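You operate a simulated robot arm through the tools that you are given. There is no shell and no other tool. Be economical: measure what you need, move in short steps, check, and stop when the job is done.

You run a simulated two-armed robot. Do the job below in one go: nothing can be reset, and whatever is moved stays where it is left.

Task
Measure 200 ml from the WATER can into the blue cup.
Fine: the can ends capped on the high cabinet shelf, door shut; the cup stays in the long drip tray; nothing spilt. Set down upright: can.

The check looks at the end state, three seconds after you hand in, the way a careful person would. Anything else that was tipped, shoved, dropped, spilled or broken makes it a failure.

Robot
Two 7-joint arms with two-finger parallel grippers on one trunk, on a base that drives. Base frame: it is fixed to the floor where the robot stands at the start and does not move with it; the origin is under the middle of the robot, x ahead of it, y to its left, z up; the surface under the hand at the start is at about z = 802. Lengths are in mm, angles in degrees, forces in N, time in s.
The left shoulder is at the start at [35, 101, 1190], the right one opposite. With the tool pointing down near the work surface each hand reaches from about 100 to 500 mm from the robot's upright axis, wherever it stands, measured 20 degrees to its own side. Places, roughly: cabinet door [200, 1000, 600]; high cabinet shelf [700, 700, 800]; long drip tray [500, 0, 800]; water tank [800, 200, 1200]. Payload 2.4 kg a hand.
The tool frame of a hand sits at the grasp point between the pads (the TCP): z along the fingers, y along the line on which they close. The tips reach 24 mm beyond it. The gripper opens to 68 mm. The fingers are 17 mm wide and 10 mm thick; the gripper's body (40 by 70 mm) begins 41 mm behind the TCP.
Orientation is that of the tool frame in the base frame, as a unit quaternion [x, y, z, w]. With the fingers straight down and closing along the base's y, the tool's x points along the base's -x, its y along +y and its z along -z.

Tools
- The arms move only by the tool play_rows. It takes "left_rows", "right_rows" or both (then of equal length, played together; a hand with none holds still); each is a list of rows, each a list of 3 entries, a list of its own where there are three numbers: the turn, a rotation vector about the base's x, y, z in units of 180 degrees (1.0 is 180 degrees), then the shift along the base's x, y, z in units of 200 mm (1.0 is 200 mm), then the gripper command, from -1 (shut) to 1 (fully open), values between in proportion. In form: [[[rx, ry, rz], [dx, dy, dz], gripper], ...]. A call has 1 to 20 rows; each row is the pose to reach, as a shift and turn from the pose commanded when the call began. A call with a number of a shift or a turn outside -1 to 1 is refused whole. A row lasts 0.2 s, in which the tool goes at most 50 mm and 8.6 degrees; a call with a longer step from one row to the next is refused whole, and so is a gripper value outside its range. A pose out of reach is approached as far as the arm can. The call stops where the force on the tool passes 70 N (or 10 N more than at its start, if that is more) or the arm is blocked; 0.2 s more then pass. The fingers move at their own pace (about 72 mm/s each) and stop on an object; they squeeze with about 41 N. The grip force told is the motor's: it shows also when the fingers shut on nothing. Time passes only in rows, and 0.2 s behind the last, so rows that repeat a pose let the fingers close. It gives the time, the measured TCP pose, the force on the tool (base axes), the opening and the grip force at its end, in the units of the frame above (readings bear some noise), with the torque about the TCP (base axes, N m) and any sound that the robot's microphone picked up.
- Cameras (640 x 400 px; columns grow to the right, rows downward): "scene" is now at [122.6, 19.9, 1364.3]; the picture's right is [0.21, -0.98, 0.00], its down [-0.41, -0.09, -0.91] and it looks along [0.89, 0.19, -0.42] (base axes); focal length 214 px, centre (320, 200). "left" rides on the left gripper at [84, -11, -75] in its tool frame; the picture's right is [0.13, 0.99, 0.00], its down [-0.60, 0.08, -0.79] and it looks along [-0.79, 0.10, 0.61] (tool axes); focal length 251 px, centre (320, 200). "right" rides on the right gripper at [84, 11, -75] in its tool frame; the picture's right is [-0.13, 0.99, 0.00], its down [-0.60, -0.08, -0.79] and it looks along [-0.79, -0.10, 0.61] (tool axes); focal length 251 px, centre (320, 200). There is no depth. A picture from a camera that has moved, and an enlarged one, comes with that camera's place and axes in the base frame and with its lens.
- camera(camera): a new picture of that camera. No time passes.
- raise_lower(by): slides the trunk up (or, below 0, down) by that many mm; the arms and the scene camera ride with it, the base frame stays. It gives what a move gives, with no picture.
- drive_base(legs): drives the robot by 1 to 6 legs, each [ahead, left, turn to the left] in mm, mm and degrees, along the robot's own axes; the way and the turn of a leg run together, so that a leg with both is an arc; at most 1500 mm and 180 degrees a leg. The arms and the cameras ride along, it lands a little off, and it stops where it bumps. It gives what a move gives.
- aim_head(pan, tilt): turns the head with the scene camera to pan (to the left, within 86 degrees either way) and tilt (down, from -29 to 69), counted from straight ahead of the robot. It gives what a move gives.
- enlarge(camera, box): a new picture of the part [left, top, right, bottom] of that camera's present view, enlarged. No time passes.
- finish_job(): hands the job in; it is judged then, once.

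Work in short steps. Places have to be worked out from the pictures, the camera data and where the tool is seen: move nearer, look again, correct. Check each grasp and each placing, and mend what went wrong. You have 120 turns and 100 pictures in all, those below and enlarged ones among them. Open the grippers and draw the arms clear of the work before you hand the job in, unless the task says otherwise; then end with one line.

The tools are called after "Emit:" as name(argument=value, ...) on one line, values as JSON. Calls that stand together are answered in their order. play_rows: Moves the arms, as the interface text tells. Its arguments: {"type":"object","properties":{"left_rows":{"type":"array","items":{"type":"array"}},"right_rows":{"type":"array","items":{"type":"array"}}},"required":[]} The other tools are called the same way: raise_lower (by) slides the trunk up or down; drive_base (legs) drives the base; aim_head (pan, tilt) turns the head that bears the scene camera; camera (camera) takes a picture; enlarge (camera, box) takes an enlarged picture of a part of a camera's view; finish_job () hands the job in.

At the start:

```text
time_s: 0.0
left_eef_pos: [359.0, 158.4, 1320.3]
left_ee_rot: [0.0, 1.0, 0.001, 0.0]
left_contact_force: [-0.9, -0.5, 0.3]
left_wrist_torque: [0.02, 0.01, 0.0]
left_gripper_width: 67.9
left_grasp_force: 0.0
right_eef_pos: [356.7, -106.6, 1319.6]
right_ee_rot: [-0.001, 1.0, 0.0, 0.001]
right_contact_force: [0.2, 0.6, 0.3]
right_wrist_torque: [-0.03, 0.01, 0.03]
right_gripper_width: 68.4
right_grasp_force: 0.1
trunk travel left (down, up): [-404.0, 445.0]
robot x, y, heading: [1.0, -0.2, -0.0]
head pan, tilt: [11.9, 25.0]
```

scene: 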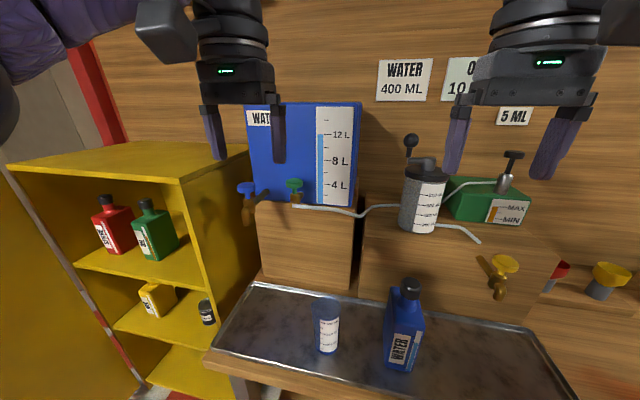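
right: 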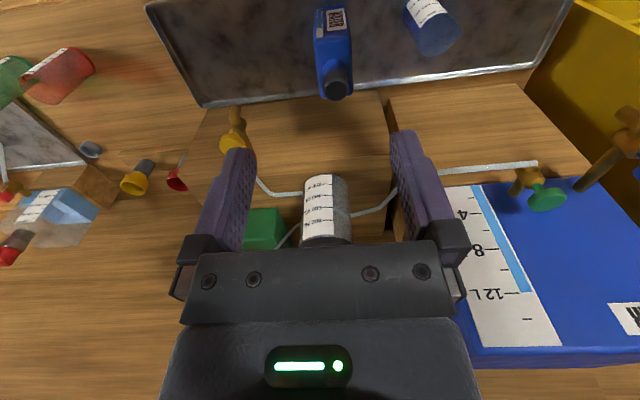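
left: 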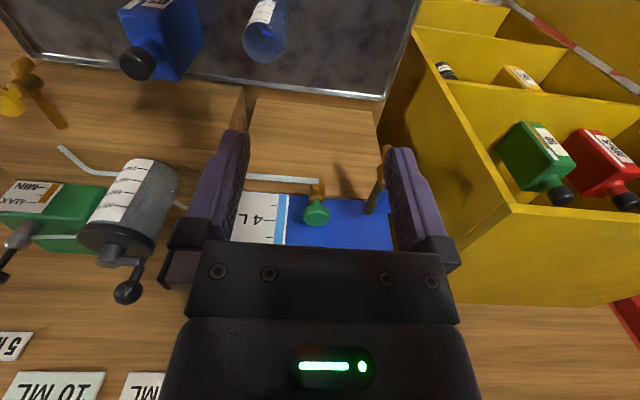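

I start by looking closely at the can, the cup and the cabinet.

Emit:
enlarge(camera="scene", box=[280, 260, 460, 380])

Emit:
enlarge(camera="scene", box=[0, 130, 300, 400])

Emit:
enlarge(camera="scene", box=[340, 40, 640, 310])

```text
3.33 times, centred on (370, 320) of scene
camera zoom: at [122.6, 19.9, 1364.3], right [0.21, -0.98, 0.0], down [-0.41, -0.09, -0.91], along [0.89, 0.19, -0.42], focal length 715 px, centre (153, -200)
```

zoom: 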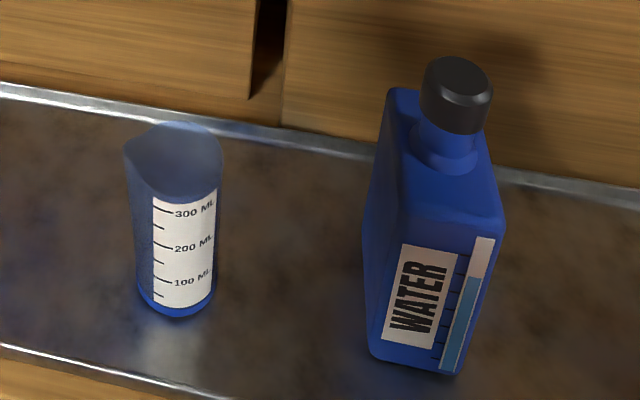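

```text
1.48 times, centred on (150, 265) of scene
camera zoom: at [122.6, 19.9, 1364.3], right [0.21, -0.98, 0.0], down [-0.41, -0.09, -0.91], along [0.89, 0.19, -0.42], focal length 318 px, centre (572, 104)
```

zoom: 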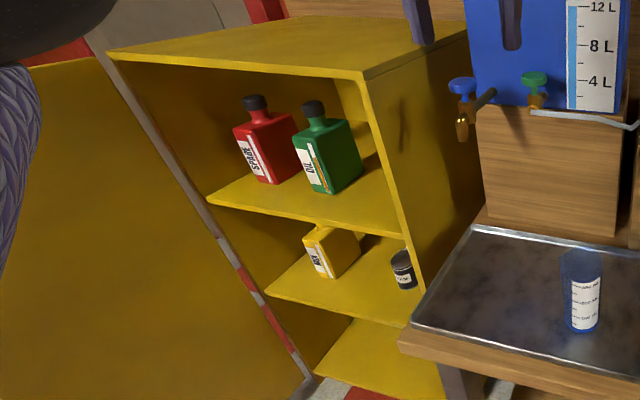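

```text
1.48 times, centred on (490, 175) of scene
camera zoom: at [122.6, 19.9, 1364.3], right [0.21, -0.98, 0.0], down [-0.41, -0.09, -0.91], along [0.89, 0.19, -0.42], focal length 318 px, centre (68, 237)
```

zoom: 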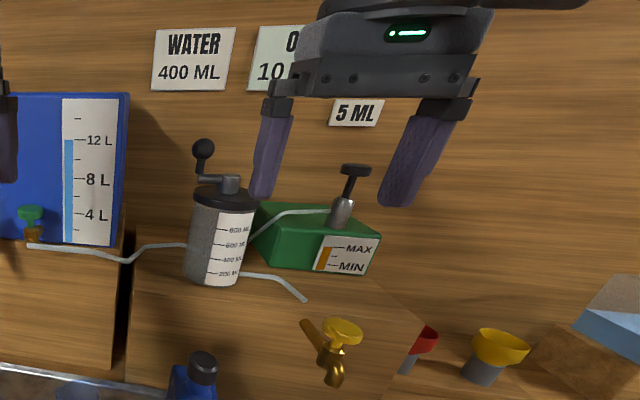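

Estimates: cup near (445, 70), about 62 mm wide; can front face near x=437, y −120…−68, cap top about z=1034. I check against the wrist views and lower the trunk a bit afterwards.

Emit:
enlarge(camera="right", box=[280, 0, 480, 125])

Emit:
enlarge(camera="left", box=[100, 0, 300, 125])

```text
3.20 times, centred on (380, 62) of right
camera zoom: at [272.3, -95.7, 1394.7], right [0.13, 0.99, 0.0], down [0.6, -0.08, 0.79], along [0.79, -0.1, -0.61], focal length 805 px, centre (128, 640)
```

zoom: 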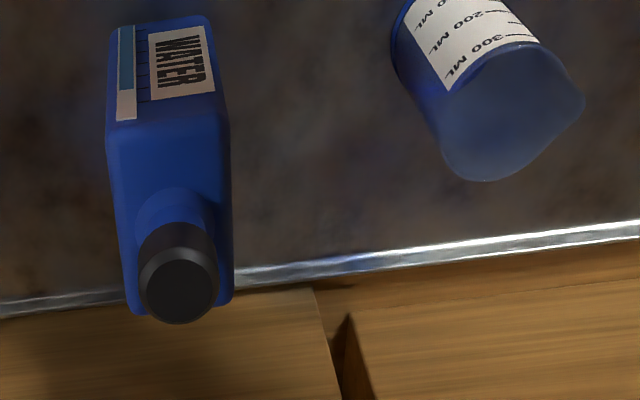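

```text
3.20 times, centred on (200, 62) of left
camera zoom: at [273.4, 147.1, 1395.3], right [-0.13, 0.99, 0.0], down [0.6, 0.08, 0.79], along [0.79, 0.1, -0.61], focal length 805 px, centre (704, 640)
```

zoom: 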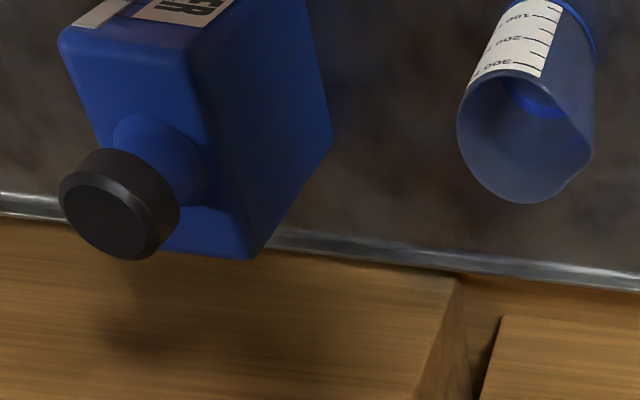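

The two wrist views triangulate the cap top to about (478, −96, 1030), body about x 437–518, y −120…−70, shoulder about z 955. I lower the trunk for better reach, then point the right hand forward.

Emit:
raise_lower(by=-150)

Emit:
play_rows(right_rows=[[[0, -0.045, 0], [-0.03, 0, 0], 1], [[0, -0.09, 0], [-0.06, 0, 0], 1], [[0, -0.135, 0], [-0.09, 0, 0], 1], [[0, -0.18, 0], [-0.12, 0, 0], 1], [[0, -0.225, 0], [-0.15, -0.02, 0], 1], [[0, -0.27, 0], [-0.18, -0.02, 0], 1], [[0, -0.315, 0], [-0.2, -0.02, 0], 1], [[0, -0.36, 0], [-0.2, -0.02, 0], 1], [[0, -0.405, 0], [-0.2, -0.02, 0], 1], [[0, -0.45, 0], [-0.2, -0.02, 0], 1], [[0, -0.5, 0], [-0.2, -0.02, 0], 1], [[0, -0.5, 0], [-0.2, -0.02, 0], 1]])

```text
time_s: 1.8
left_eef_pos: [357.6, 157.5, 1171.3]
left_ee_rot: [-0.001, 1.0, 0.0, 0.001]
left_contact_force: [0.2, 0.8, -0.4]
left_wrist_torque: [0.02, 0.01, 0.01]
left_gripper_width: 67.9
left_grasp_force: 0.0
right_eef_pos: [356.7, -107.0, 1169.3]
right_ee_rot: [-0.001, 1.0, 0.0, 0.0]
right_contact_force: [-0.3, -0.4, 0.7]
right_wrist_torque: [0.02, 0.03, -0.01]
right_gripper_width: 68.1
right_grasp_force: 0.1
trunk travel left (down, up): [-254.0, 595.0]
robot x, y, heading: [-0.9, 1.1, -0.0]
head pan, tilt: [11.9, 25.0]
```

```text
refused: row 11 steps farther than a row can; nothing moved
```

The last turn step was too large; I repeat with one more row.

Emit:
play_rows(right_rows=[[[0, -0.045, 0], [-0.03, 0, 0], 1], [[0, -0.09, 0], [-0.06, 0, 0], 1], [[0, -0.135, 0], [-0.09, 0, 0], 1], [[0, -0.18, 0], [-0.12, 0, 0], 1], [[0, -0.225, 0], [-0.15, -0.02, 0], 1], [[0, -0.27, 0], [-0.18, -0.02, 0], 1], [[0, -0.315, 0], [-0.2, -0.02, 0], 1], [[0, -0.36, 0], [-0.2, -0.02, 0], 1], [[0, -0.405, 0], [-0.2, -0.02, 0], 1], [[0, -0.45, 0], [-0.2, -0.02, 0], 1], [[0, -0.49, 0], [-0.2, -0.02, 0], 1], [[0, -0.5, 0], [-0.2, -0.02, 0], 1], [[0, -0.5, 0], [-0.2, -0.02, 0], 1]])

```text
time_s: 4.5
left_eef_pos: [356.4, 158.1, 1170.6]
left_ee_rot: [0.0, 1.0, -0.001, 0.0]
left_contact_force: [0.3, -0.2, 0.1]
left_wrist_torque: [0.02, -0.04, -0.02]
left_gripper_width: 68.2
left_grasp_force: 0.1
right_eef_pos: [328.7, -104.6, 1187.7]
right_ee_rot: [0.0, 0.707, 0.0, 0.707]
right_contact_force: [-0.3, 0.1, 0.4]
right_wrist_torque: [0.02, 0.02, -0.02]
right_gripper_width: 68.0
right_grasp_force: 0.1
right hand out of reach, approached as far as the arm can: row 11, 12, 13
trunk travel left (down, up): [-254.0, 595.0]
robot x, y, heading: [0.9, 1.1, 0.3]
head pan, tilt: [11.9, 25.0]
```

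Forward orientation is reached. I move it to a mid position above the work and test whether the wrist can roll about 115° for pouring.

Emit:
play_rows(right_rows=[[[0, 0, 0], [0.2, 0, -0.2], 1], [[0, 0, 0], [0.35, 0, -0.3], 1], [[-0.045, 0, 0], [0.35, 0, -0.3], 1], [[-0.09, 0, 0], [0.35, 0, -0.3], 1], [[-0.135, 0, 0], [0.35, 0, -0.3], 1], [[-0.18, 0, 0], [0.35, 0, -0.3], 1], [[-0.225, 0, 0], [0.35, 0, -0.3], 1], [[-0.27, 0, 0], [0.35, 0, -0.3], 1], [[-0.315, 0, 0], [0.35, 0, -0.3], 1], [[-0.36, 0, 0], [0.35, 0, -0.3], 1], [[-0.405, 0, 0], [0.35, 0, -0.3], 1], [[-0.45, 0, 0], [0.35, 0, -0.3], 1], [[-0.495, 0, 0], [0.35, 0, -0.3], 1], [[-0.54, 0, 0], [0.35, 0, -0.3], 1], [[-0.585, 0, 0], [0.35, 0, -0.3], 1], [[-0.63, 0, 0], [0.35, 0, -0.3], 1], [[-0.63, 0, 0], [0.35, 0, -0.3], 1]])

Emit:
camera(camera="scene")

```text
refused: row 1 steps farther than a row can; nothing moved
```

```text
91 pictures are left
camera scene: at [150.2, 19.9, 1212.8], right [0.21, -0.98, 0.0], down [-0.41, -0.09, -0.91], along [0.89, 0.19, -0.42], focal length 214 px, centre (320, 200)
```

scene: 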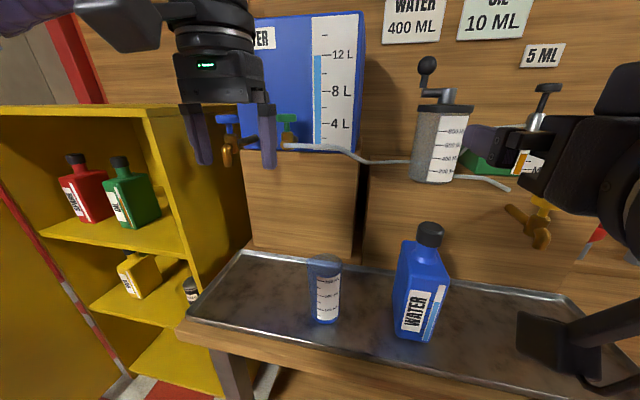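

Emit:
play_rows(right_rows=[[[0, 0, 0], [0.1, 0, -0.1], 1], [[0, 0, 0], [0.2, 0, -0.2], 1], [[0, 0, 0], [0.35, 0, -0.3], 1], [[-0.045, 0, 0], [0.35, 0, -0.3], 1], [[-0.09, 0, 0], [0.35, 0, -0.3], 1], [[-0.135, 0, 0], [0.35, 0, -0.3], 1], [[-0.18, 0, 0], [0.35, 0, -0.3], 1], [[-0.225, 0, 0], [0.35, 0, -0.3], 1], [[-0.27, 0, 0], [0.35, 0, -0.3], 1], [[-0.315, 0, 0], [0.35, 0, -0.3], 1], [[-0.36, 0, 0], [0.35, 0, -0.3], 1], [[-0.405, 0, 0], [0.35, 0, -0.3], 1], [[-0.45, 0, 0], [0.35, 0, -0.3], 1], [[-0.495, 0, 0], [0.35, 0, -0.3], 1], [[-0.54, 0, 0], [0.35, 0, -0.3], 1], [[-0.585, 0, 0], [0.35, 0, -0.3], 1], [[-0.63, 0, 0], [0.35, 0, -0.3], 1], [[-0.63, 0, 0], [0.35, 0, -0.3], 1]])

```text
time_s: 8.3
left_eef_pos: [356.1, 157.2, 1169.6]
left_ee_rot: [0.0, 1.0, 0.0, 0.0]
left_contact_force: [0.4, -0.4, 0.4]
left_wrist_torque: [0.01, 0.01, 0.0]
left_gripper_width: 67.8
left_grasp_force: 0.0
right_eef_pos: [399.7, -103.2, 1128.6]
right_ee_rot: [0.592, -0.388, 0.591, -0.387]
right_contact_force: [0.0, 0.2, 0.5]
right_wrist_torque: [0.0, 0.02, 0.02]
right_gripper_width: 68.1
right_grasp_force: 0.0
trunk travel left (down, up): [-254.0, 595.0]
robot x, y, heading: [-1.9, 2.6, 0.4]
head pan, tilt: [11.9, 25.0]
```

The roll works to 113°. I roll back and go down in front of the can, open.

Emit:
play_rows(right_rows=[[[0.045, 0, 0], [-0.02, 0, 0], 1], [[0.09, 0, 0], [-0.05, 0, 0], 1], [[0.135, 0, 0], [-0.08, 0, 0], 1], [[0.18, 0, 0], [-0.1, 0, 0], 1], [[0.225, 0, 0], [-0.1, 0, 0], 1], [[0.27, 0, 0], [-0.1, 0, 0], 1], [[0.315, 0, 0], [-0.1, 0, 0], 1], [[0.36, 0, 0], [-0.1, 0, 0], 1], [[0.405, 0, 0], [-0.1, 0, 0], 1], [[0.45, 0, 0], [-0.1, 0, -0.1], 1], [[0.495, 0, 0], [-0.1, 0, -0.2], 1], [[0.54, 0, 0], [-0.1, 0, -0.3], 1], [[0.585, 0, 0], [-0.1, 0.02, -0.4], 1], [[0.63, 0, 0], [-0.1, 0.03, -0.5], 1], [[0.63, 0, 0], [-0.1, 0.04, -0.6], 1], [[0.63, 0, 0], [-0.1, 0.04, -0.75], 1], [[0.63, 0, 0], [-0.1, 0.04, -0.9], 1], [[0.63, 0, 0], [-0.1, 0.04, -1.0], 1], [[0.63, 0, 0], [-0.1, 0.04, -1.0], 1]])

Emit:
camera(camera="scene")

Emit:
camera(camera="right")

```text
time_s: 12.3
left_eef_pos: [357.7, 157.2, 1170.2]
left_ee_rot: [0.0, 1.0, 0.0, 0.001]
left_contact_force: [-0.1, -0.2, 0.4]
left_wrist_torque: [0.03, 0.01, -0.01]
left_gripper_width: 67.9
left_grasp_force: 0.0
right_eef_pos: [371.6, -64.2, 945.5]
right_ee_rot: [0.001, 0.708, 0.0, 0.706]
right_contact_force: [-0.4, 0.9, 1.0]
right_wrist_torque: [0.0, -0.01, -0.02]
right_gripper_width: 68.0
right_grasp_force: 0.1
right hand out of reach, approached as far as the arm can: row 5, 9, 10, 11, 12, 13, 14, 15, 16, 17, 18, 19
trunk travel left (down, up): [-254.0, 595.0]
robot x, y, heading: [-4.1, 1.1, -0.1]
head pan, tilt: [11.9, 25.0]
```

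```text
90 pictures are left
camera scene: at [150.2, 20.0, 1212.8], right [0.21, -0.98, 0.0], down [-0.41, -0.09, -0.91], along [0.89, 0.19, -0.42], focal length 214 px, centre (320, 200)
```

scene: 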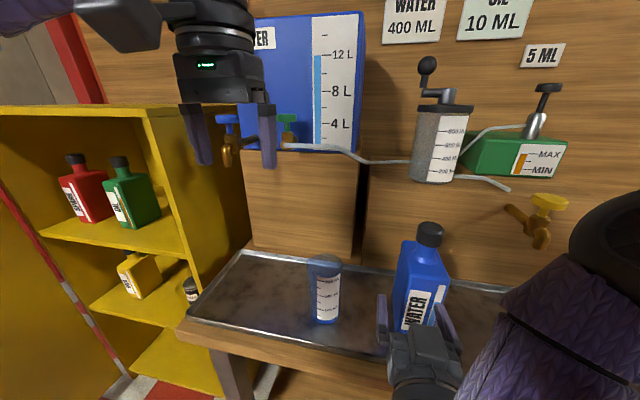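

```text
89 pictures are left
camera right: at [294.5, -52.1, 861.0], right [0.0, 0.99, 0.13], down [-0.79, -0.08, 0.6], along [0.61, -0.1, 0.79], focal length 251 px, centre (320, 200)
```

right: 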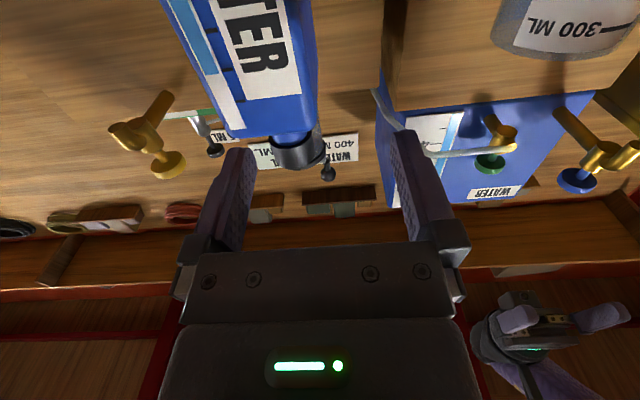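

The arm is folded too near its body there; I back the base up 120 mm to get comfortable reach.

Emit:
drive_base(legs=[[-120, 0, 0]])

```text
time_s: 13.6
left_eef_pos: [238.0, 157.8, 1168.2]
left_ee_rot: [0.0, 1.0, 0.0, 0.0]
left_contact_force: [-1.0, -0.2, 0.3]
left_wrist_torque: [-0.02, -0.02, 0.0]
left_gripper_width: 68.0
left_grasp_force: 0.1
right_eef_pos: [249.8, -64.2, 945.1]
right_ee_rot: [0.001, 0.707, -0.001, 0.707]
right_contact_force: [0.0, -0.3, 0.3]
right_wrist_torque: [0.0, 0.0, 0.04]
right_gripper_width: 68.1
right_grasp_force: 0.1
trunk travel left (down, up): [-254.0, 595.0]
robot x, y, heading: [-117.6, 1.0, -0.2]
head pan, tilt: [11.9, 25.0]
```

Emit:
play_rows(right_rows=[[[0, 0, 0], [0.1, -0.1, -0.1], 1], [[0, 0, 0], [0.25, -0.155, -0.15], 1], [[0, 0, 0], [0.4, -0.155, -0.15], 1], [[0, 0, 0], [0.55, -0.155, -0.15], 1], [[0, 0, 0], [0.7, -0.155, -0.15], 1], [[0, 0, 0], [0.7, -0.155, -0.15], 1]])

Emit:
aim_head(pan=-5, tilt=30)

Emit:
camera(camera="scene")

Emit:
camera(camera="right")

```text
time_s: 15.0
left_eef_pos: [237.6, 156.9, 1169.8]
left_ee_rot: [0.0, 1.0, 0.0, 0.0]
left_contact_force: [0.0, 0.5, -0.5]
left_wrist_torque: [-0.02, 0.03, 0.0]
left_gripper_width: 68.2
left_grasp_force: 0.1
right_eef_pos: [380.6, -25.3, 955.4]
right_ee_rot: [0.001, 0.708, -0.001, 0.706]
right_contact_force: [-0.3, 0.4, -0.1]
right_wrist_torque: [0.0, 0.01, 0.01]
right_gripper_width: 68.0
right_grasp_force: 0.1
right hand out of reach, approached as far as the arm can: row 1, 2, 3, 4, 5, 6
trunk travel left (down, up): [-254.0, 595.0]
robot x, y, heading: [-118.4, -0.0, -0.1]
head pan, tilt: [11.9, 25.0]
```

```text
time_s: 15.8
left_eef_pos: [236.8, 156.5, 1169.1]
left_ee_rot: [0.0, 1.0, -0.002, 0.0]
left_contact_force: [0.5, -0.8, -0.6]
left_wrist_torque: [-0.01, -0.05, -0.04]
left_gripper_width: 68.0
left_grasp_force: 0.1
right_eef_pos: [379.9, -26.4, 955.0]
right_ee_rot: [0.002, 0.709, -0.002, 0.705]
right_contact_force: [0.4, 0.1, -0.1]
right_wrist_torque: [-0.01, -0.01, -0.01]
right_gripper_width: 68.3
right_grasp_force: 0.0
trunk travel left (down, up): [-254.0, 595.0]
robot x, y, heading: [-122.2, -2.6, -0.1]
head pan, tilt: [-5.0, 30.0]
```

```text
88 pictures are left
camera scene: at [30.3, -6.9, 1204.7], right [-0.09, -1.0, 0.0], down [-0.5, 0.04, -0.87], along [0.86, -0.08, -0.5], focal length 214 px, centre (320, 200)
```

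scene: 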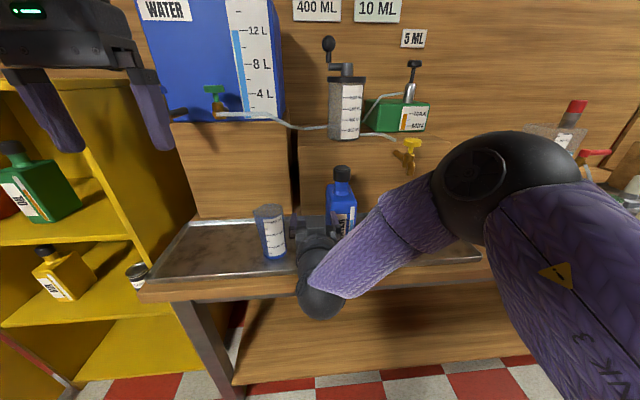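

```text
87 pictures are left
camera right: at [303.8, -15.0, 871.1], right [0.01, 0.99, 0.13], down [-0.79, -0.07, 0.61], along [0.61, -0.11, 0.78], focal length 251 px, centre (320, 200)
```

right: 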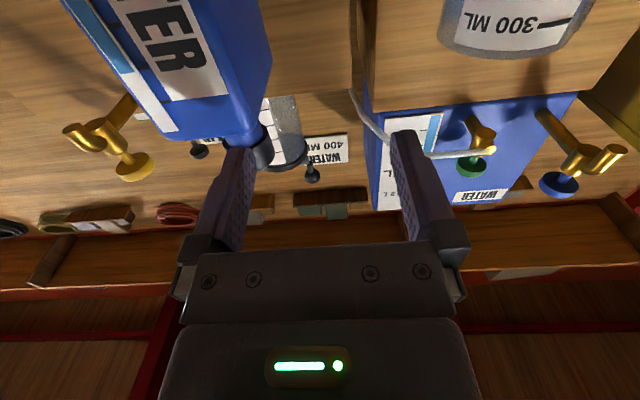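

The wrist is at a limit with the shoulder so high above the hand. I back off the table and lower the trunk so the shoulder is near hand height, then try again.

Emit:
drive_base(legs=[[-130, 0, 0]])

Emit:
raise_lower(by=-150)

Emit:
play_rows(right_rows=[[[0, 0, 0], [0, -0.1, 0.1], 1], [[0, 0, 0], [0, -0.2, 0.2], 1], [[0, 0, 0], [0, -0.3, 0.3], 1], [[0, 0, 0], [0, -0.35, 0.4], 1], [[0, 0, 0], [0, -0.35, 0.5], 1], [[0, 0, 0], [0, -0.35, 0.55], 1], [[0, 0, 0], [0, -0.35, 0.55], 1]])

```text
time_s: 17.1
left_eef_pos: [108.2, 158.9, 1169.9]
left_ee_rot: [-0.001, 1.0, 0.0, 0.0]
left_contact_force: [0.3, -0.2, 0.4]
left_wrist_torque: [0.0, 0.02, 0.04]
left_gripper_width: 67.9
left_grasp_force: 0.1
right_eef_pos: [250.1, -25.2, 955.3]
right_ee_rot: [0.0, 0.708, 0.0, 0.706]
right_contact_force: [0.5, -0.2, -0.3]
right_wrist_torque: [-0.04, 0.01, -0.02]
right_gripper_width: 68.1
right_grasp_force: 0.1
trunk travel left (down, up): [-254.0, 595.0]
robot x, y, heading: [-253.9, -1.6, 0.5]
head pan, tilt: [-5.0, 30.0]
```

```text
time_s: 18.8
left_eef_pos: [108.7, 159.8, 1019.9]
left_ee_rot: [-0.002, 1.0, 0.001, 0.0]
left_contact_force: [0.3, 0.2, 0.2]
left_wrist_torque: [-0.01, 0.0, -0.04]
left_gripper_width: 68.2
left_grasp_force: 0.1
right_eef_pos: [250.5, -25.4, 804.4]
right_ee_rot: [0.0, 0.708, 0.0, 0.706]
right_contact_force: [0.3, -0.2, 1.0]
right_wrist_torque: [0.0, 0.02, -0.01]
right_gripper_width: 67.8
right_grasp_force: 0.1
trunk travel left (down, up): [-104.0, 745.0]
robot x, y, heading: [-249.9, -0.0, 0.1]
head pan, tilt: [-5.0, 30.0]
```

```text
time_s: 20.4
left_eef_pos: [108.1, 158.2, 1020.3]
left_ee_rot: [-0.002, 1.0, 0.0, 0.001]
left_contact_force: [0.4, 0.0, 0.6]
left_wrist_torque: [-0.04, 0.01, -0.02]
left_gripper_width: 67.9
left_grasp_force: 0.0
right_eef_pos: [251.1, -96.1, 913.5]
right_ee_rot: [0.001, 0.708, -0.001, 0.706]
right_contact_force: [1.1, 0.7, 0.4]
right_wrist_torque: [0.02, 0.01, -0.04]
right_gripper_width: 67.8
right_grasp_force: 0.0
right hand out of reach, approached as far as the arm can: row 2, 3, 4
trunk travel left (down, up): [-104.0, 745.0]
robot x, y, heading: [-251.0, 1.1, 0.2]
head pan, tilt: [-5.0, 30.0]
```

Reached (251, −96, 913). I drive forward 110 mm, then look.

Emit:
drive_base(legs=[[110, 0, 0]])

Emit:
camera(camera="scene")

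Emit:
camera(camera="right")

```text
time_s: 21.6
left_eef_pos: [217.3, 158.3, 1019.9]
left_ee_rot: [-0.002, 1.0, 0.0, 0.0]
left_contact_force: [0.9, -0.7, 0.6]
left_wrist_torque: [0.02, -0.01, 0.01]
left_gripper_width: 68.0
left_grasp_force: 0.0
right_eef_pos: [362.3, -95.9, 915.3]
right_ee_rot: [0.001, 0.708, -0.001, 0.706]
right_contact_force: [0.3, 0.3, -0.4]
right_wrist_torque: [0.0, 0.01, 0.0]
right_gripper_width: 67.8
right_grasp_force: 0.0
trunk travel left (down, up): [-104.0, 745.0]
robot x, y, heading: [-140.9, 0.0, 0.1]
head pan, tilt: [-5.0, 30.0]
```

```text
86 pictures are left
camera scene: at [53.7, -6.1, 1051.1], right [-0.08, -1.0, 0.0], down [-0.5, 0.04, -0.87], along [0.86, -0.07, -0.5], focal length 214 px, centre (320, 200)
```

scene: 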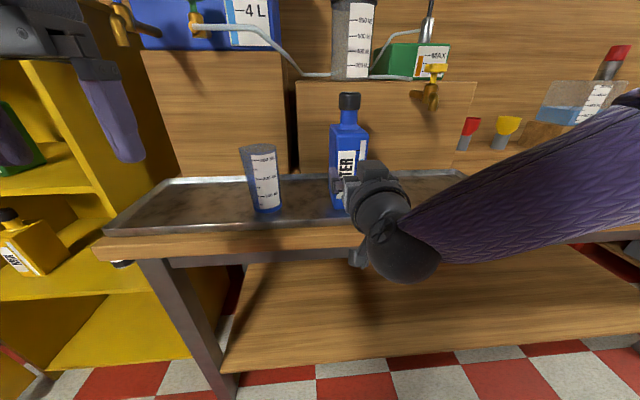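

```text
85 pictures are left
camera right: at [285.4, -83.9, 830.6], right [0.0, 0.99, 0.13], down [-0.79, -0.08, 0.61], along [0.61, -0.1, 0.78], focal length 251 px, centre (320, 200)
```

right: 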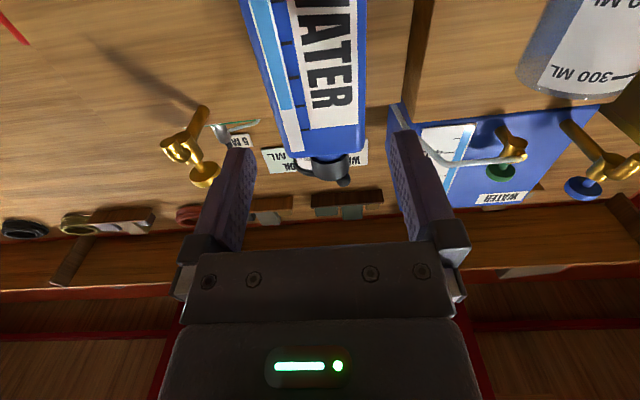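

The can sits centred between the fingers (y≈−97). I advance to x≈470 and close.

Emit:
play_rows(right_rows=[[[0, 0, 0], [0.15, 0, 0], 1], [[0, 0, 0], [0.3, 0, 0], 1], [[0, 0, 0], [0.4, 0, 0], 1], [[0, 0, 0], [0.47, 0, 0], 1], [[0, 0, 0], [0.53, 0, 0], 1], [[0, 0, 0], [0.53, 0, 0], 1]])

Emit:
camera(camera="scene")

```text
time_s: 22.7
left_eef_pos: [209.6, 156.7, 1022.7]
left_ee_rot: [0.001, 1.0, 0.0, 0.003]
left_contact_force: [0.4, 0.2, -0.3]
left_wrist_torque: [0.0, -0.01, 0.0]
left_gripper_width: 67.6
left_grasp_force: 0.1
right_eef_pos: [448.9, -95.0, 918.6]
right_ee_rot: [0.002, 0.712, 0.0, 0.702]
right_contact_force: [-45.8, -5.2, 27.0]
right_wrist_torque: [-0.41, 6.35, 0.45]
right_gripper_width: 67.9
right_grasp_force: 0.1
trunk travel left (down, up): [-104.0, 745.0]
robot x, y, heading: [-141.5, -1.8, -0.1]
head pan, tilt: [-5.0, 30.0]
stopped in row 5 (right hand): the force on the tool passed its limit at 77 N (the readings are from after the stop); the commanded pose is now the measured one
```

```text
84 pictures are left
camera scene: at [45.3, -7.1, 1053.0], right [-0.09, -1.0, 0.0], down [-0.49, 0.04, -0.87], along [0.87, -0.08, -0.49], focal length 214 px, centre (320, 200)
```

scene: 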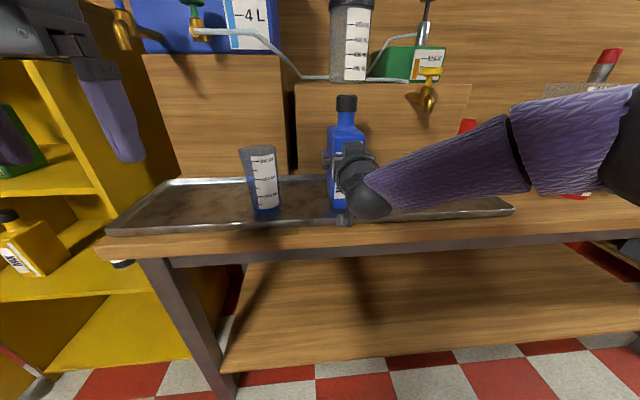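

The torque says the wrist camera, 84 mm below the hand, is touching the tray's front rim. I back off and rise about 26 mm.

Emit:
play_rows(right_rows=[[[0, 0, 0], [-0.1, 0, 0], 1], [[0, 0, 0], [-0.2, 0, 0], 1], [[0, 0, 0], [-0.2, 0, 0.06], 1], [[0, 0, 0], [-0.2, 0, 0.13], 1], [[0, 0, 0], [-0.2, 0, 0.13], 1]])

Emit:
enlarge(camera="scene", box=[220, 70, 420, 245])

```text
time_s: 23.9
left_eef_pos: [217.8, 158.2, 1020.1]
left_ee_rot: [-0.001, 1.0, 0.0, 0.0]
left_contact_force: [-0.8, -0.1, -0.4]
left_wrist_torque: [0.03, -0.01, 0.01]
left_gripper_width: 67.9
left_grasp_force: 0.0
right_eef_pos: [416.0, -93.7, 939.9]
right_ee_rot: [0.002, 0.714, -0.001, 0.7]
right_contact_force: [0.6, -1.1, -0.2]
right_wrist_torque: [0.0, 0.01, -0.02]
right_gripper_width: 68.0
right_grasp_force: 0.1
trunk travel left (down, up): [-104.0, 745.0]
robot x, y, heading: [-139.9, -2.5, 0.1]
head pan, tilt: [-5.0, 30.0]
```

```text
2.29 times, centred on (320, 158) of scene
camera zoom: at [52.6, -6.6, 1051.1], right [-0.09, -1.0, 0.0], down [-0.5, 0.04, -0.87], along [0.86, -0.07, -0.5], focal length 490 px, centre (320, 297)
```

zoom: 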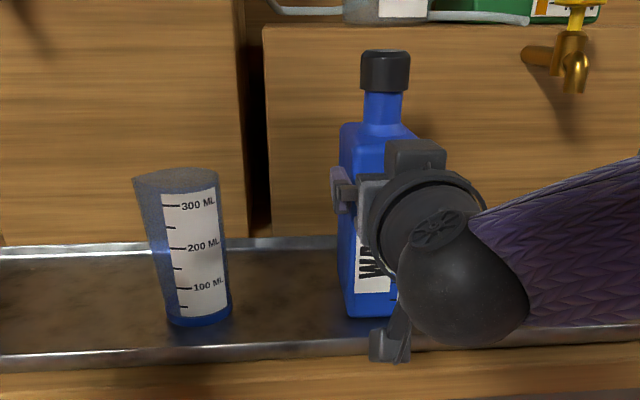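

The can's straight sides run up to about z 970, so gripping at 942 is fine. I advance again with a small pitch correction.

Emit:
play_rows(right_rows=[[[0, -0.006, 0], [0.08, -0.005, 0.02], 1], [[0, -0.006, 0], [0.16, -0.01, 0.02], 1], [[0, -0.006, 0], [0.22, -0.01, 0.02], 1], [[0, -0.006, 0], [0.27, -0.01, 0.02], 1], [[0, -0.006, 0], [0.27, -0.01, 0.02], 1]])

Emit:
enlarge(camera="scene", box=[220, 70, 420, 245])

```text
time_s: 25.1
left_eef_pos: [216.4, 157.5, 1019.9]
left_ee_rot: [-0.001, 1.0, 0.0, 0.001]
left_contact_force: [-0.6, 0.1, -0.3]
left_wrist_torque: [0.02, 0.0, 0.01]
left_gripper_width: 67.9
left_grasp_force: 0.1
right_eef_pos: [468.9, -95.9, 941.6]
right_ee_rot: [0.002, 0.707, -0.002, 0.707]
right_contact_force: [-0.1, -0.2, 0.7]
right_wrist_torque: [-0.01, 0.0, 0.03]
right_gripper_width: 67.9
right_grasp_force: 0.0
trunk travel left (down, up): [-104.0, 745.0]
robot x, y, heading: [-137.7, 0.9, 0.2]
head pan, tilt: [-5.0, 30.0]
```

```text
2.29 times, centred on (320, 158) of scene
camera zoom: at [52.7, -6.6, 1051.1], right [-0.09, -1.0, 0.0], down [-0.5, 0.04, -0.87], along [0.86, -0.07, -0.5], focal length 490 px, centre (320, 297)
```

zoom: 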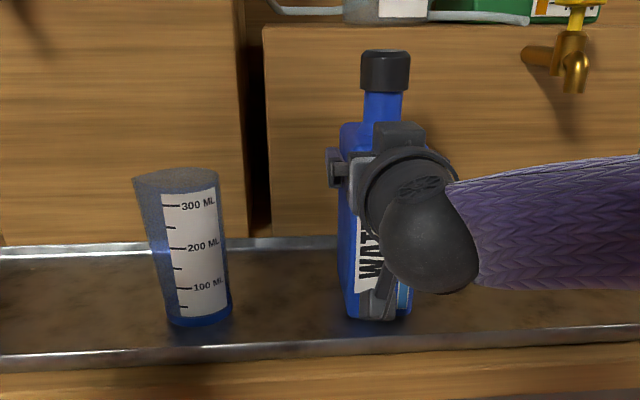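

No contact. I close the right gripper on the can.

Emit:
play_rows(right_rows=[[[0, 0, 0], [0, 0, 0], -1], [[0, 0, 0], [0, 0, 0], -1], [[0, 0, 0], [0, 0, 0], -1]])

```text
time_s: 25.9
left_eef_pos: [217.7, 157.7, 1019.6]
left_ee_rot: [0.0, 1.0, 0.0, 0.0]
left_contact_force: [0.2, -0.1, 0.9]
left_wrist_torque: [0.02, 0.0, 0.01]
left_gripper_width: 68.0
left_grasp_force: 0.1
right_eef_pos: [468.3, -96.7, 941.4]
right_ee_rot: [0.002, 0.707, -0.001, 0.707]
right_contact_force: [0.9, -2.7, 0.4]
right_wrist_torque: [-0.12, -0.08, -0.04]
right_gripper_width: 61.8
right_grasp_force: 41.1
trunk travel left (down, up): [-104.0, 745.0]
robot x, y, heading: [-141.7, 5.0, -0.0]
head pan, tilt: [-5.0, 30.0]
```

The can is held (62 mm wide). Now the left hand rises and comes over the cap.

Emit:
play_rows(left_rows=[[[0, 0, 0], [0, 0, 0.2], 1], [[0, 0, 0], [0, 0, 0.4], 1], [[0, 0, 0], [0.1, -0.05, 0.55], 1], [[0, 0, 0], [0.25, -0.15, 0.6], 1], [[0, 0, 0], [0.4, -0.27, 0.6], 1], [[0, 0, 0], [0.55, -0.4, 0.6], 1], [[0, 0, 0], [0.7, -0.53, 0.6], 1], [[0, 0, 0], [0.85, -0.65, 0.6], 1], [[0, 0, 0], [1.0, -0.77, 0.6], 1], [[0, 0, 0], [1.0, -0.95, 0.6], 1], [[0, 0, 0], [1.0, -0.95, 0.6], 1]])

Emit:
play_rows(left_rows=[[[0, 0, 0], [0.1, -0.12, 0], 1], [[0, 0, 0], [0.2, -0.22, 0], 1], [[0, 0, 0], [0.3, -0.32, 0], 1], [[0, 0, 0], [0.3, -0.32, 0], 1]])

Emit:
camera(camera="scene")

Emit:
camera(camera="left")

```text
time_s: 28.3
left_eef_pos: [276.1, 22.7, 1008.4]
left_ee_rot: [-0.001, 1.0, -0.001, -0.001]
left_contact_force: [0.5, -0.4, -0.5]
left_wrist_torque: [0.0, 0.01, 0.02]
left_gripper_width: 67.7
left_grasp_force: 0.0
left hand out of reach, approached as far as the arm can: row 1, 2, 3, 4, 5, 6, 7, 8, 9, 10, 11
right_eef_pos: [468.5, -95.8, 941.9]
right_ee_rot: [0.001, 0.707, 0.0, 0.707]
right_contact_force: [-1.0, -1.8, 0.6]
right_wrist_torque: [0.06, -0.08, 0.04]
right_gripper_width: 61.8
right_grasp_force: 40.5
trunk travel left (down, up): [-104.0, 745.0]
robot x, y, heading: [-136.3, 0.4, 0.1]
head pan, tilt: [-5.0, 30.0]
```

```text
time_s: 29.3
left_eef_pos: [286.3, -19.4, 974.8]
left_ee_rot: [-0.001, 1.0, -0.001, 0.0]
left_contact_force: [0.5, 0.6, -0.6]
left_wrist_torque: [-0.01, 0.0, 0.02]
left_gripper_width: 68.1
left_grasp_force: 0.0
left hand out of reach, approached as far as the arm can: row 1, 2, 3, 4
right_eef_pos: [468.4, -94.7, 942.3]
right_ee_rot: [0.002, 0.707, -0.001, 0.707]
right_contact_force: [0.5, -0.5, 0.4]
right_wrist_torque: [0.2, -0.33, 0.0]
right_gripper_width: 61.7
right_grasp_force: 40.8
trunk travel left (down, up): [-104.0, 745.0]
robot x, y, heading: [-140.6, 2.7, 0.2]
head pan, tilt: [-5.0, 30.0]
```

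```text
81 pictures are left
camera scene: at [52.7, -6.8, 1051.1], right [-0.09, -1.0, 0.0], down [-0.5, 0.04, -0.87], along [0.86, -0.07, -0.5], focal length 214 px, centre (320, 200)
```

scene: 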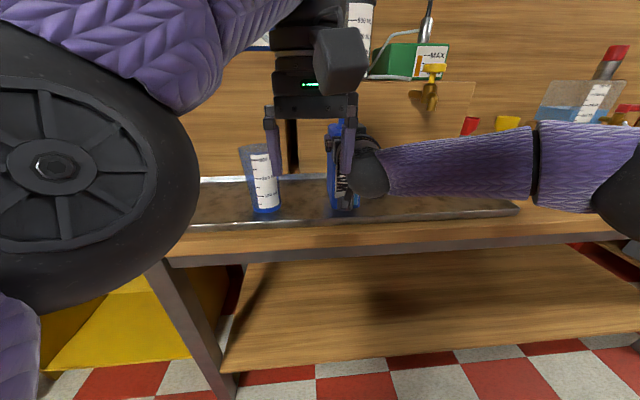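

```text
80 pictures are left
camera left: at [203.4, -28.7, 1050.4], right [-0.13, 0.99, 0.0], down [0.6, 0.08, 0.79], along [0.79, 0.1, -0.61], focal length 251 px, centre (320, 200)
```

left: 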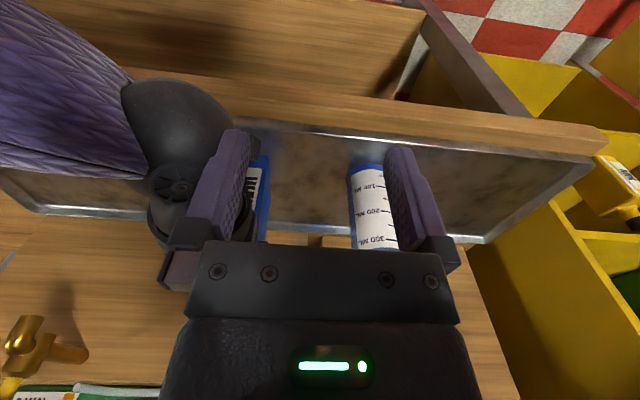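

Left hand pointing down can't reach that far at this height. Plan: move it aside, lift the can by raising the trunk, draw the can nearer to the body, and bring the two hands together there.

Emit:
play_rows(left_rows=[[[0, 0, 0], [-0.1, 0.15, 0], 1], [[0, 0, 0], [-0.2, 0.3, 0.05], 1], [[0, 0, 0], [-0.3, 0.5, 0.1], 1], [[0, 0, 0], [-0.35, 0.65, 0.15], 1], [[0, 0, 0], [-0.35, 0.75, 0.2], 1], [[0, 0, 0], [-0.35, 0.75, 0.2], 1]])

Emit:
raise_lower(by=70)

Emit:
camera(camera="scene")

```text
time_s: 30.7
left_eef_pos: [218.0, 130.8, 1017.5]
left_ee_rot: [0.0, 1.0, 0.0, 0.0]
left_contact_force: [1.2, 0.0, -0.4]
left_wrist_torque: [0.03, -0.01, -0.01]
left_gripper_width: 68.2
left_grasp_force: 0.1
right_eef_pos: [469.1, -96.9, 941.5]
right_ee_rot: [0.002, 0.708, 0.0, 0.706]
right_contact_force: [-1.3, 0.5, -0.7]
right_wrist_torque: [0.36, -0.26, 0.1]
right_gripper_width: 62.0
right_grasp_force: 41.0
trunk travel left (down, up): [-104.0, 745.0]
robot x, y, heading: [-139.1, 0.7, 0.2]
head pan, tilt: [-5.0, 30.0]
```

```text
time_s: 31.8
left_eef_pos: [220.2, 131.2, 1086.4]
left_ee_rot: [0.0, 1.0, 0.0, 0.0]
left_contact_force: [0.0, 0.2, -0.1]
left_wrist_torque: [0.0, -0.01, 0.0]
left_gripper_width: 68.0
left_grasp_force: 0.1
right_eef_pos: [471.0, -95.7, 1011.5]
right_ee_rot: [0.001, 0.708, -0.001, 0.706]
right_contact_force: [1.1, -0.3, -7.8]
right_wrist_torque: [0.03, 0.04, -0.01]
right_gripper_width: 61.6
right_grasp_force: 40.7
trunk travel left (down, up): [-174.0, 675.0]
robot x, y, heading: [-139.1, -4.1, 0.2]
head pan, tilt: [-5.0, 30.0]
```

```text
79 pictures are left
camera scene: at [31.9, -6.7, 1122.9], right [-0.09, -1.0, 0.0], down [-0.5, 0.04, -0.87], along [0.86, -0.07, -0.5], focal length 214 px, centre (320, 200)
```

scene: 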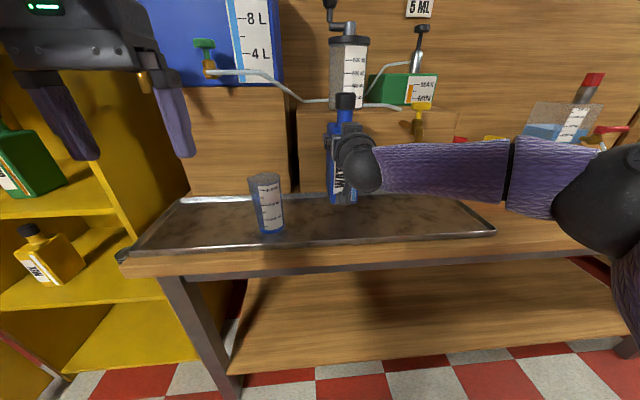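

The can lifted cleanly (about 0.8 kg). I draw it back toward the robot and a little to the middle.

Emit:
play_rows(right_rows=[[[0, 0, 0], [-0.08, 0.03, 0], -1], [[0, 0, 0], [-0.18, 0.06, 0], -1], [[0, 0, 0], [-0.28, 0.1, 0], -1], [[0, 0, 0], [-0.38, 0.14, 0], -1], [[0, 0, 0], [-0.48, 0.18, 0], -1], [[0, 0, 0], [-0.58, 0.22, 0], -1], [[0, 0, 0], [-0.68, 0.26, 0], -1], [[0, 0, 0], [-0.78, 0.3, 0], -1], [[0, 0, 0], [-0.84, 0.3, 0], -1], [[0, 0, 0], [-0.88, 0.3, 0], -1], [[0, 0, 0], [-0.9, 0.3, 0], -1], [[0, 0, 0], [-0.9, 0.3, 0], -1]])

Emit:
camera(camera="scene")

```text
time_s: 34.4
left_eef_pos: [218.4, 130.6, 1086.3]
left_ee_rot: [-0.002, 1.0, 0.0, 0.0]
left_contact_force: [1.1, -1.3, -0.1]
left_wrist_torque: [-0.03, -0.02, 0.0]
left_gripper_width: 67.9
left_grasp_force: 0.1
right_eef_pos: [289.8, -36.2, 1011.5]
right_ee_rot: [0.001, 0.708, -0.001, 0.706]
right_contact_force: [-0.1, 0.2, -7.1]
right_wrist_torque: [0.0, 0.11, -0.04]
right_gripper_width: 61.9
right_grasp_force: 41.1
trunk travel left (down, up): [-174.0, 675.0]
robot x, y, heading: [-136.9, 1.0, -0.1]
head pan, tilt: [-5.0, 30.0]
```

```text
78 pictures are left
camera scene: at [31.4, -6.7, 1123.0], right [-0.09, -1.0, 0.0], down [-0.5, 0.04, -0.87], along [0.86, -0.07, -0.5], focal length 214 px, centre (320, 200)
```

scene: 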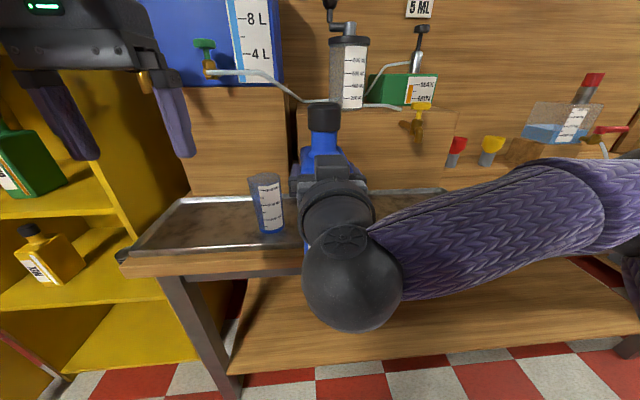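

The can is now at about (300, −36), cap top about z 1100. I slide the left hand over to the same y at x≈218, then will approach along +x with fingers either side of the cap.

Emit:
play_rows(left_rows=[[[0, 0, 0], [0, -0.15, 0.05], 1], [[0, 0, 0], [0, -0.3, 0.05], 1], [[0, 0, 0], [0, -0.45, 0.05], 1], [[0, 0, 0], [0, -0.6, 0.05], 1], [[0, 0, 0], [0, -0.75, 0.05], 1], [[0, 0, 0], [0, -0.83, 0.05], 1], [[0, 0, 0], [0, -0.83, 0.05], 1]])

Emit:
camera(camera="left")

Emit:
camera(camera="scene")

```text
time_s: 36.0
left_eef_pos: [218.1, -28.9, 1092.6]
left_ee_rot: [-0.003, 1.0, -0.005, -0.002]
left_contact_force: [0.8, 0.2, 0.1]
left_wrist_torque: [-0.02, 0.01, 0.05]
left_gripper_width: 68.2
left_grasp_force: 0.2
left hand out of reach, approached as far as the arm can: row 6, 7
right_eef_pos: [288.7, -36.3, 1010.5]
right_ee_rot: [0.001, 0.707, -0.001, 0.707]
right_contact_force: [-0.2, -0.2, -7.1]
right_wrist_torque: [0.05, 0.08, -0.01]
right_gripper_width: 61.7
right_grasp_force: 41.2
trunk travel left (down, up): [-174.0, 675.0]
robot x, y, heading: [-139.4, -0.3, 0.1]
head pan, tilt: [-5.0, 30.0]
```

```text
77 pictures are left
camera left: at [134.2, -39.5, 1167.8], right [-0.14, 0.99, -0.01], down [0.61, 0.09, 0.79], along [0.78, 0.1, -0.61], focal length 251 px, centre (320, 200)
```

left: 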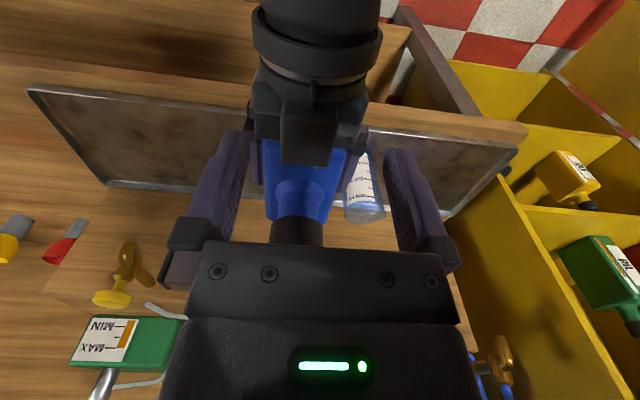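

```text
76 pictures are left
camera scene: at [28.9, -13.7, 1117.3], right [-0.17, -0.99, 0.0], down [-0.55, 0.09, -0.83], along [0.82, -0.14, -0.55], focal length 214 px, centre (320, 200)
```

scene: 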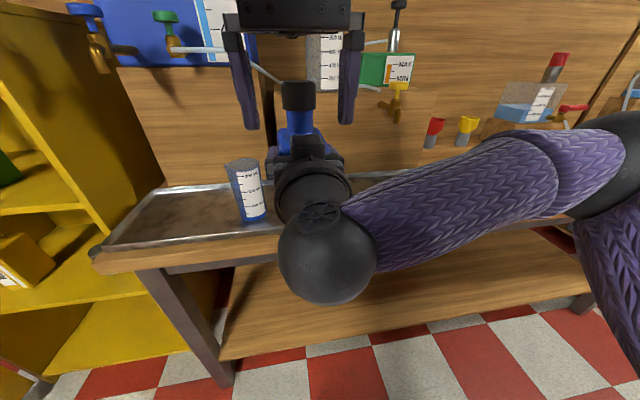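

The left arm is crowding the head/body here. I shift both hands together 65 mm to the left.

Emit:
play_rows(left_rows=[[[0, 0, 0], [0, 0.08, 0], 1], [[0, 0, 0], [0, 0.16, 0], 1], [[0, 0, 0], [0, 0.24, 0], 1], [[0, 0, 0], [0, 0.3, 0], 1], [[0, 0, 0], [0, 0.3, 0], 1]], right_rows=[[[0, 0, 0], [0, 0.08, 0], -1], [[0, 0, 0], [0, 0.16, 0], -1], [[0, 0, 0], [0, 0.24, 0], -1], [[0, 0, 0], [0, 0.325, 0], -1], [[0, 0, 0], [0, 0.325, 0], -1]])

Emit:
camera(camera="left")

Emit:
camera(camera="scene")

```text
time_s: 37.2
left_eef_pos: [217.2, 28.7, 1092.1]
left_ee_rot: [0.0, 1.0, 0.0, 0.0]
left_contact_force: [0.4, -0.2, 0.1]
left_wrist_torque: [0.02, -0.01, -0.02]
left_gripper_width: 68.2
left_grasp_force: 0.1
right_eef_pos: [290.1, 29.8, 1011.5]
right_ee_rot: [0.002, 0.708, -0.002, 0.706]
right_contact_force: [-0.3, 0.1, -8.9]
right_wrist_torque: [-0.01, 0.06, 0.0]
right_gripper_width: 61.9
right_grasp_force: 41.6
trunk travel left (down, up): [-174.0, 675.0]
robot x, y, heading: [-139.5, 0.6, 0.3]
head pan, tilt: [-5.0, 30.0]
```

```text
75 pictures are left
camera left: at [132.1, 18.2, 1167.4], right [-0.13, 0.99, 0.0], down [0.6, 0.08, 0.79], along [0.79, 0.1, -0.61], focal length 251 px, centre (320, 200)
```

left: 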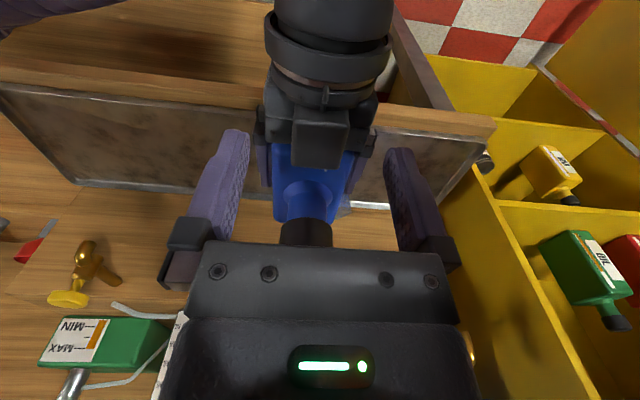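

```text
74 pictures are left
camera scene: at [31.4, -6.5, 1123.0], right [-0.09, -1.0, 0.0], down [-0.5, 0.04, -0.87], along [0.86, -0.07, -0.5], focal length 214 px, centre (320, 200)
```

scene: 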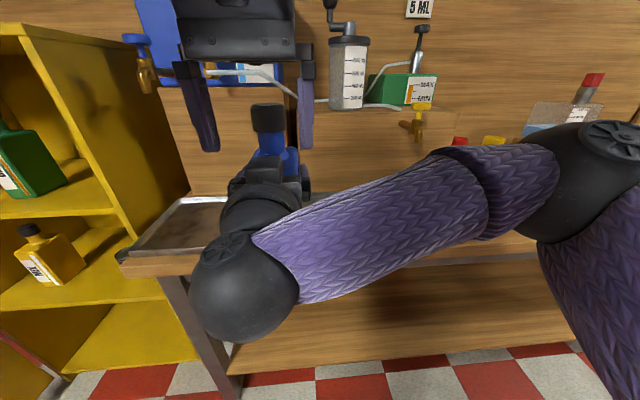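

Cap and left fingers are aligned in y (≈29). I advance the left hand 82 mm along +x to straddle the cap.

Emit:
play_rows(left_rows=[[[0, 0, 0], [0.1, 0, 0], 1], [[0, 0, 0], [0.2, 0, 0], 1], [[0, 0, 0], [0.3, 0, -0.01], 1], [[0, 0, 0], [0.41, 0, -0.02], 1], [[0, 0, 0], [0.41, 0, -0.02], 1]])

Emit:
camera(camera="left")

Emit:
camera(camera="scene")

```text
time_s: 38.4
left_eef_pos: [269.6, 35.1, 1074.9]
left_ee_rot: [0.001, 1.0, -0.001, 0.001]
left_contact_force: [-0.5, -0.5, 0.1]
left_wrist_torque: [-0.01, -0.04, -0.01]
left_gripper_width: 67.8
left_grasp_force: 0.1
left hand out of reach, approached as far as the arm can: row 2, 3, 4, 5
right_eef_pos: [290.3, 28.7, 1011.2]
right_ee_rot: [0.001, 0.708, 0.0, 0.706]
right_contact_force: [-0.2, 0.5, -8.1]
right_wrist_torque: [0.0, 0.08, -0.03]
right_gripper_width: 61.9
right_grasp_force: 40.8
trunk travel left (down, up): [-174.0, 675.0]
robot x, y, heading: [-138.6, -2.8, -0.1]
head pan, tilt: [-5.0, 30.0]
```

```text
73 pictures are left
camera left: at [185.8, 24.9, 1150.3], right [-0.13, 0.99, 0.0], down [0.6, 0.08, 0.79], along [0.79, 0.1, -0.61], focal length 251 px, centre (320, 200)
```

left: 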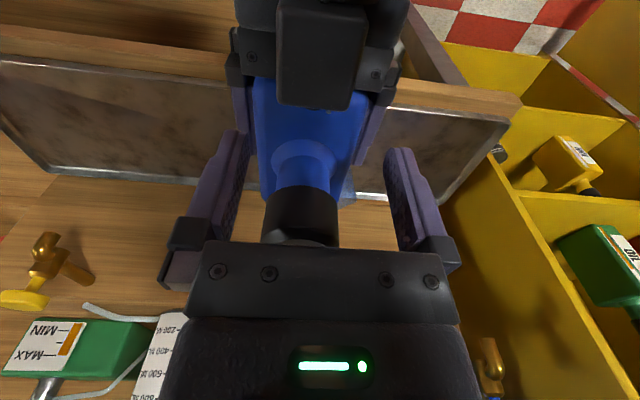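

```text
72 pictures are left
camera scene: at [31.2, -6.6, 1123.1], right [-0.09, -1.0, 0.0], down [-0.5, 0.04, -0.87], along [0.86, -0.07, -0.5], focal length 214 px, centre (320, 200)
```

scene: 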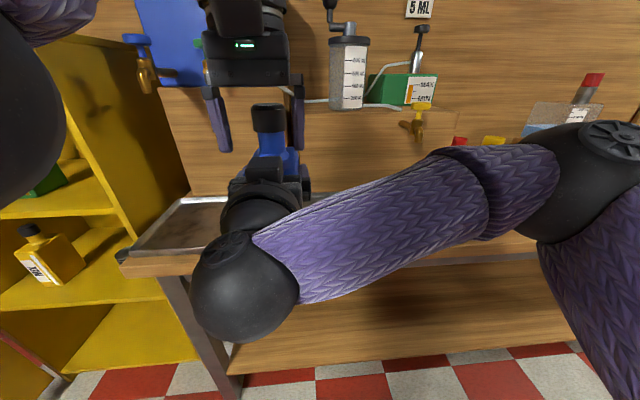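

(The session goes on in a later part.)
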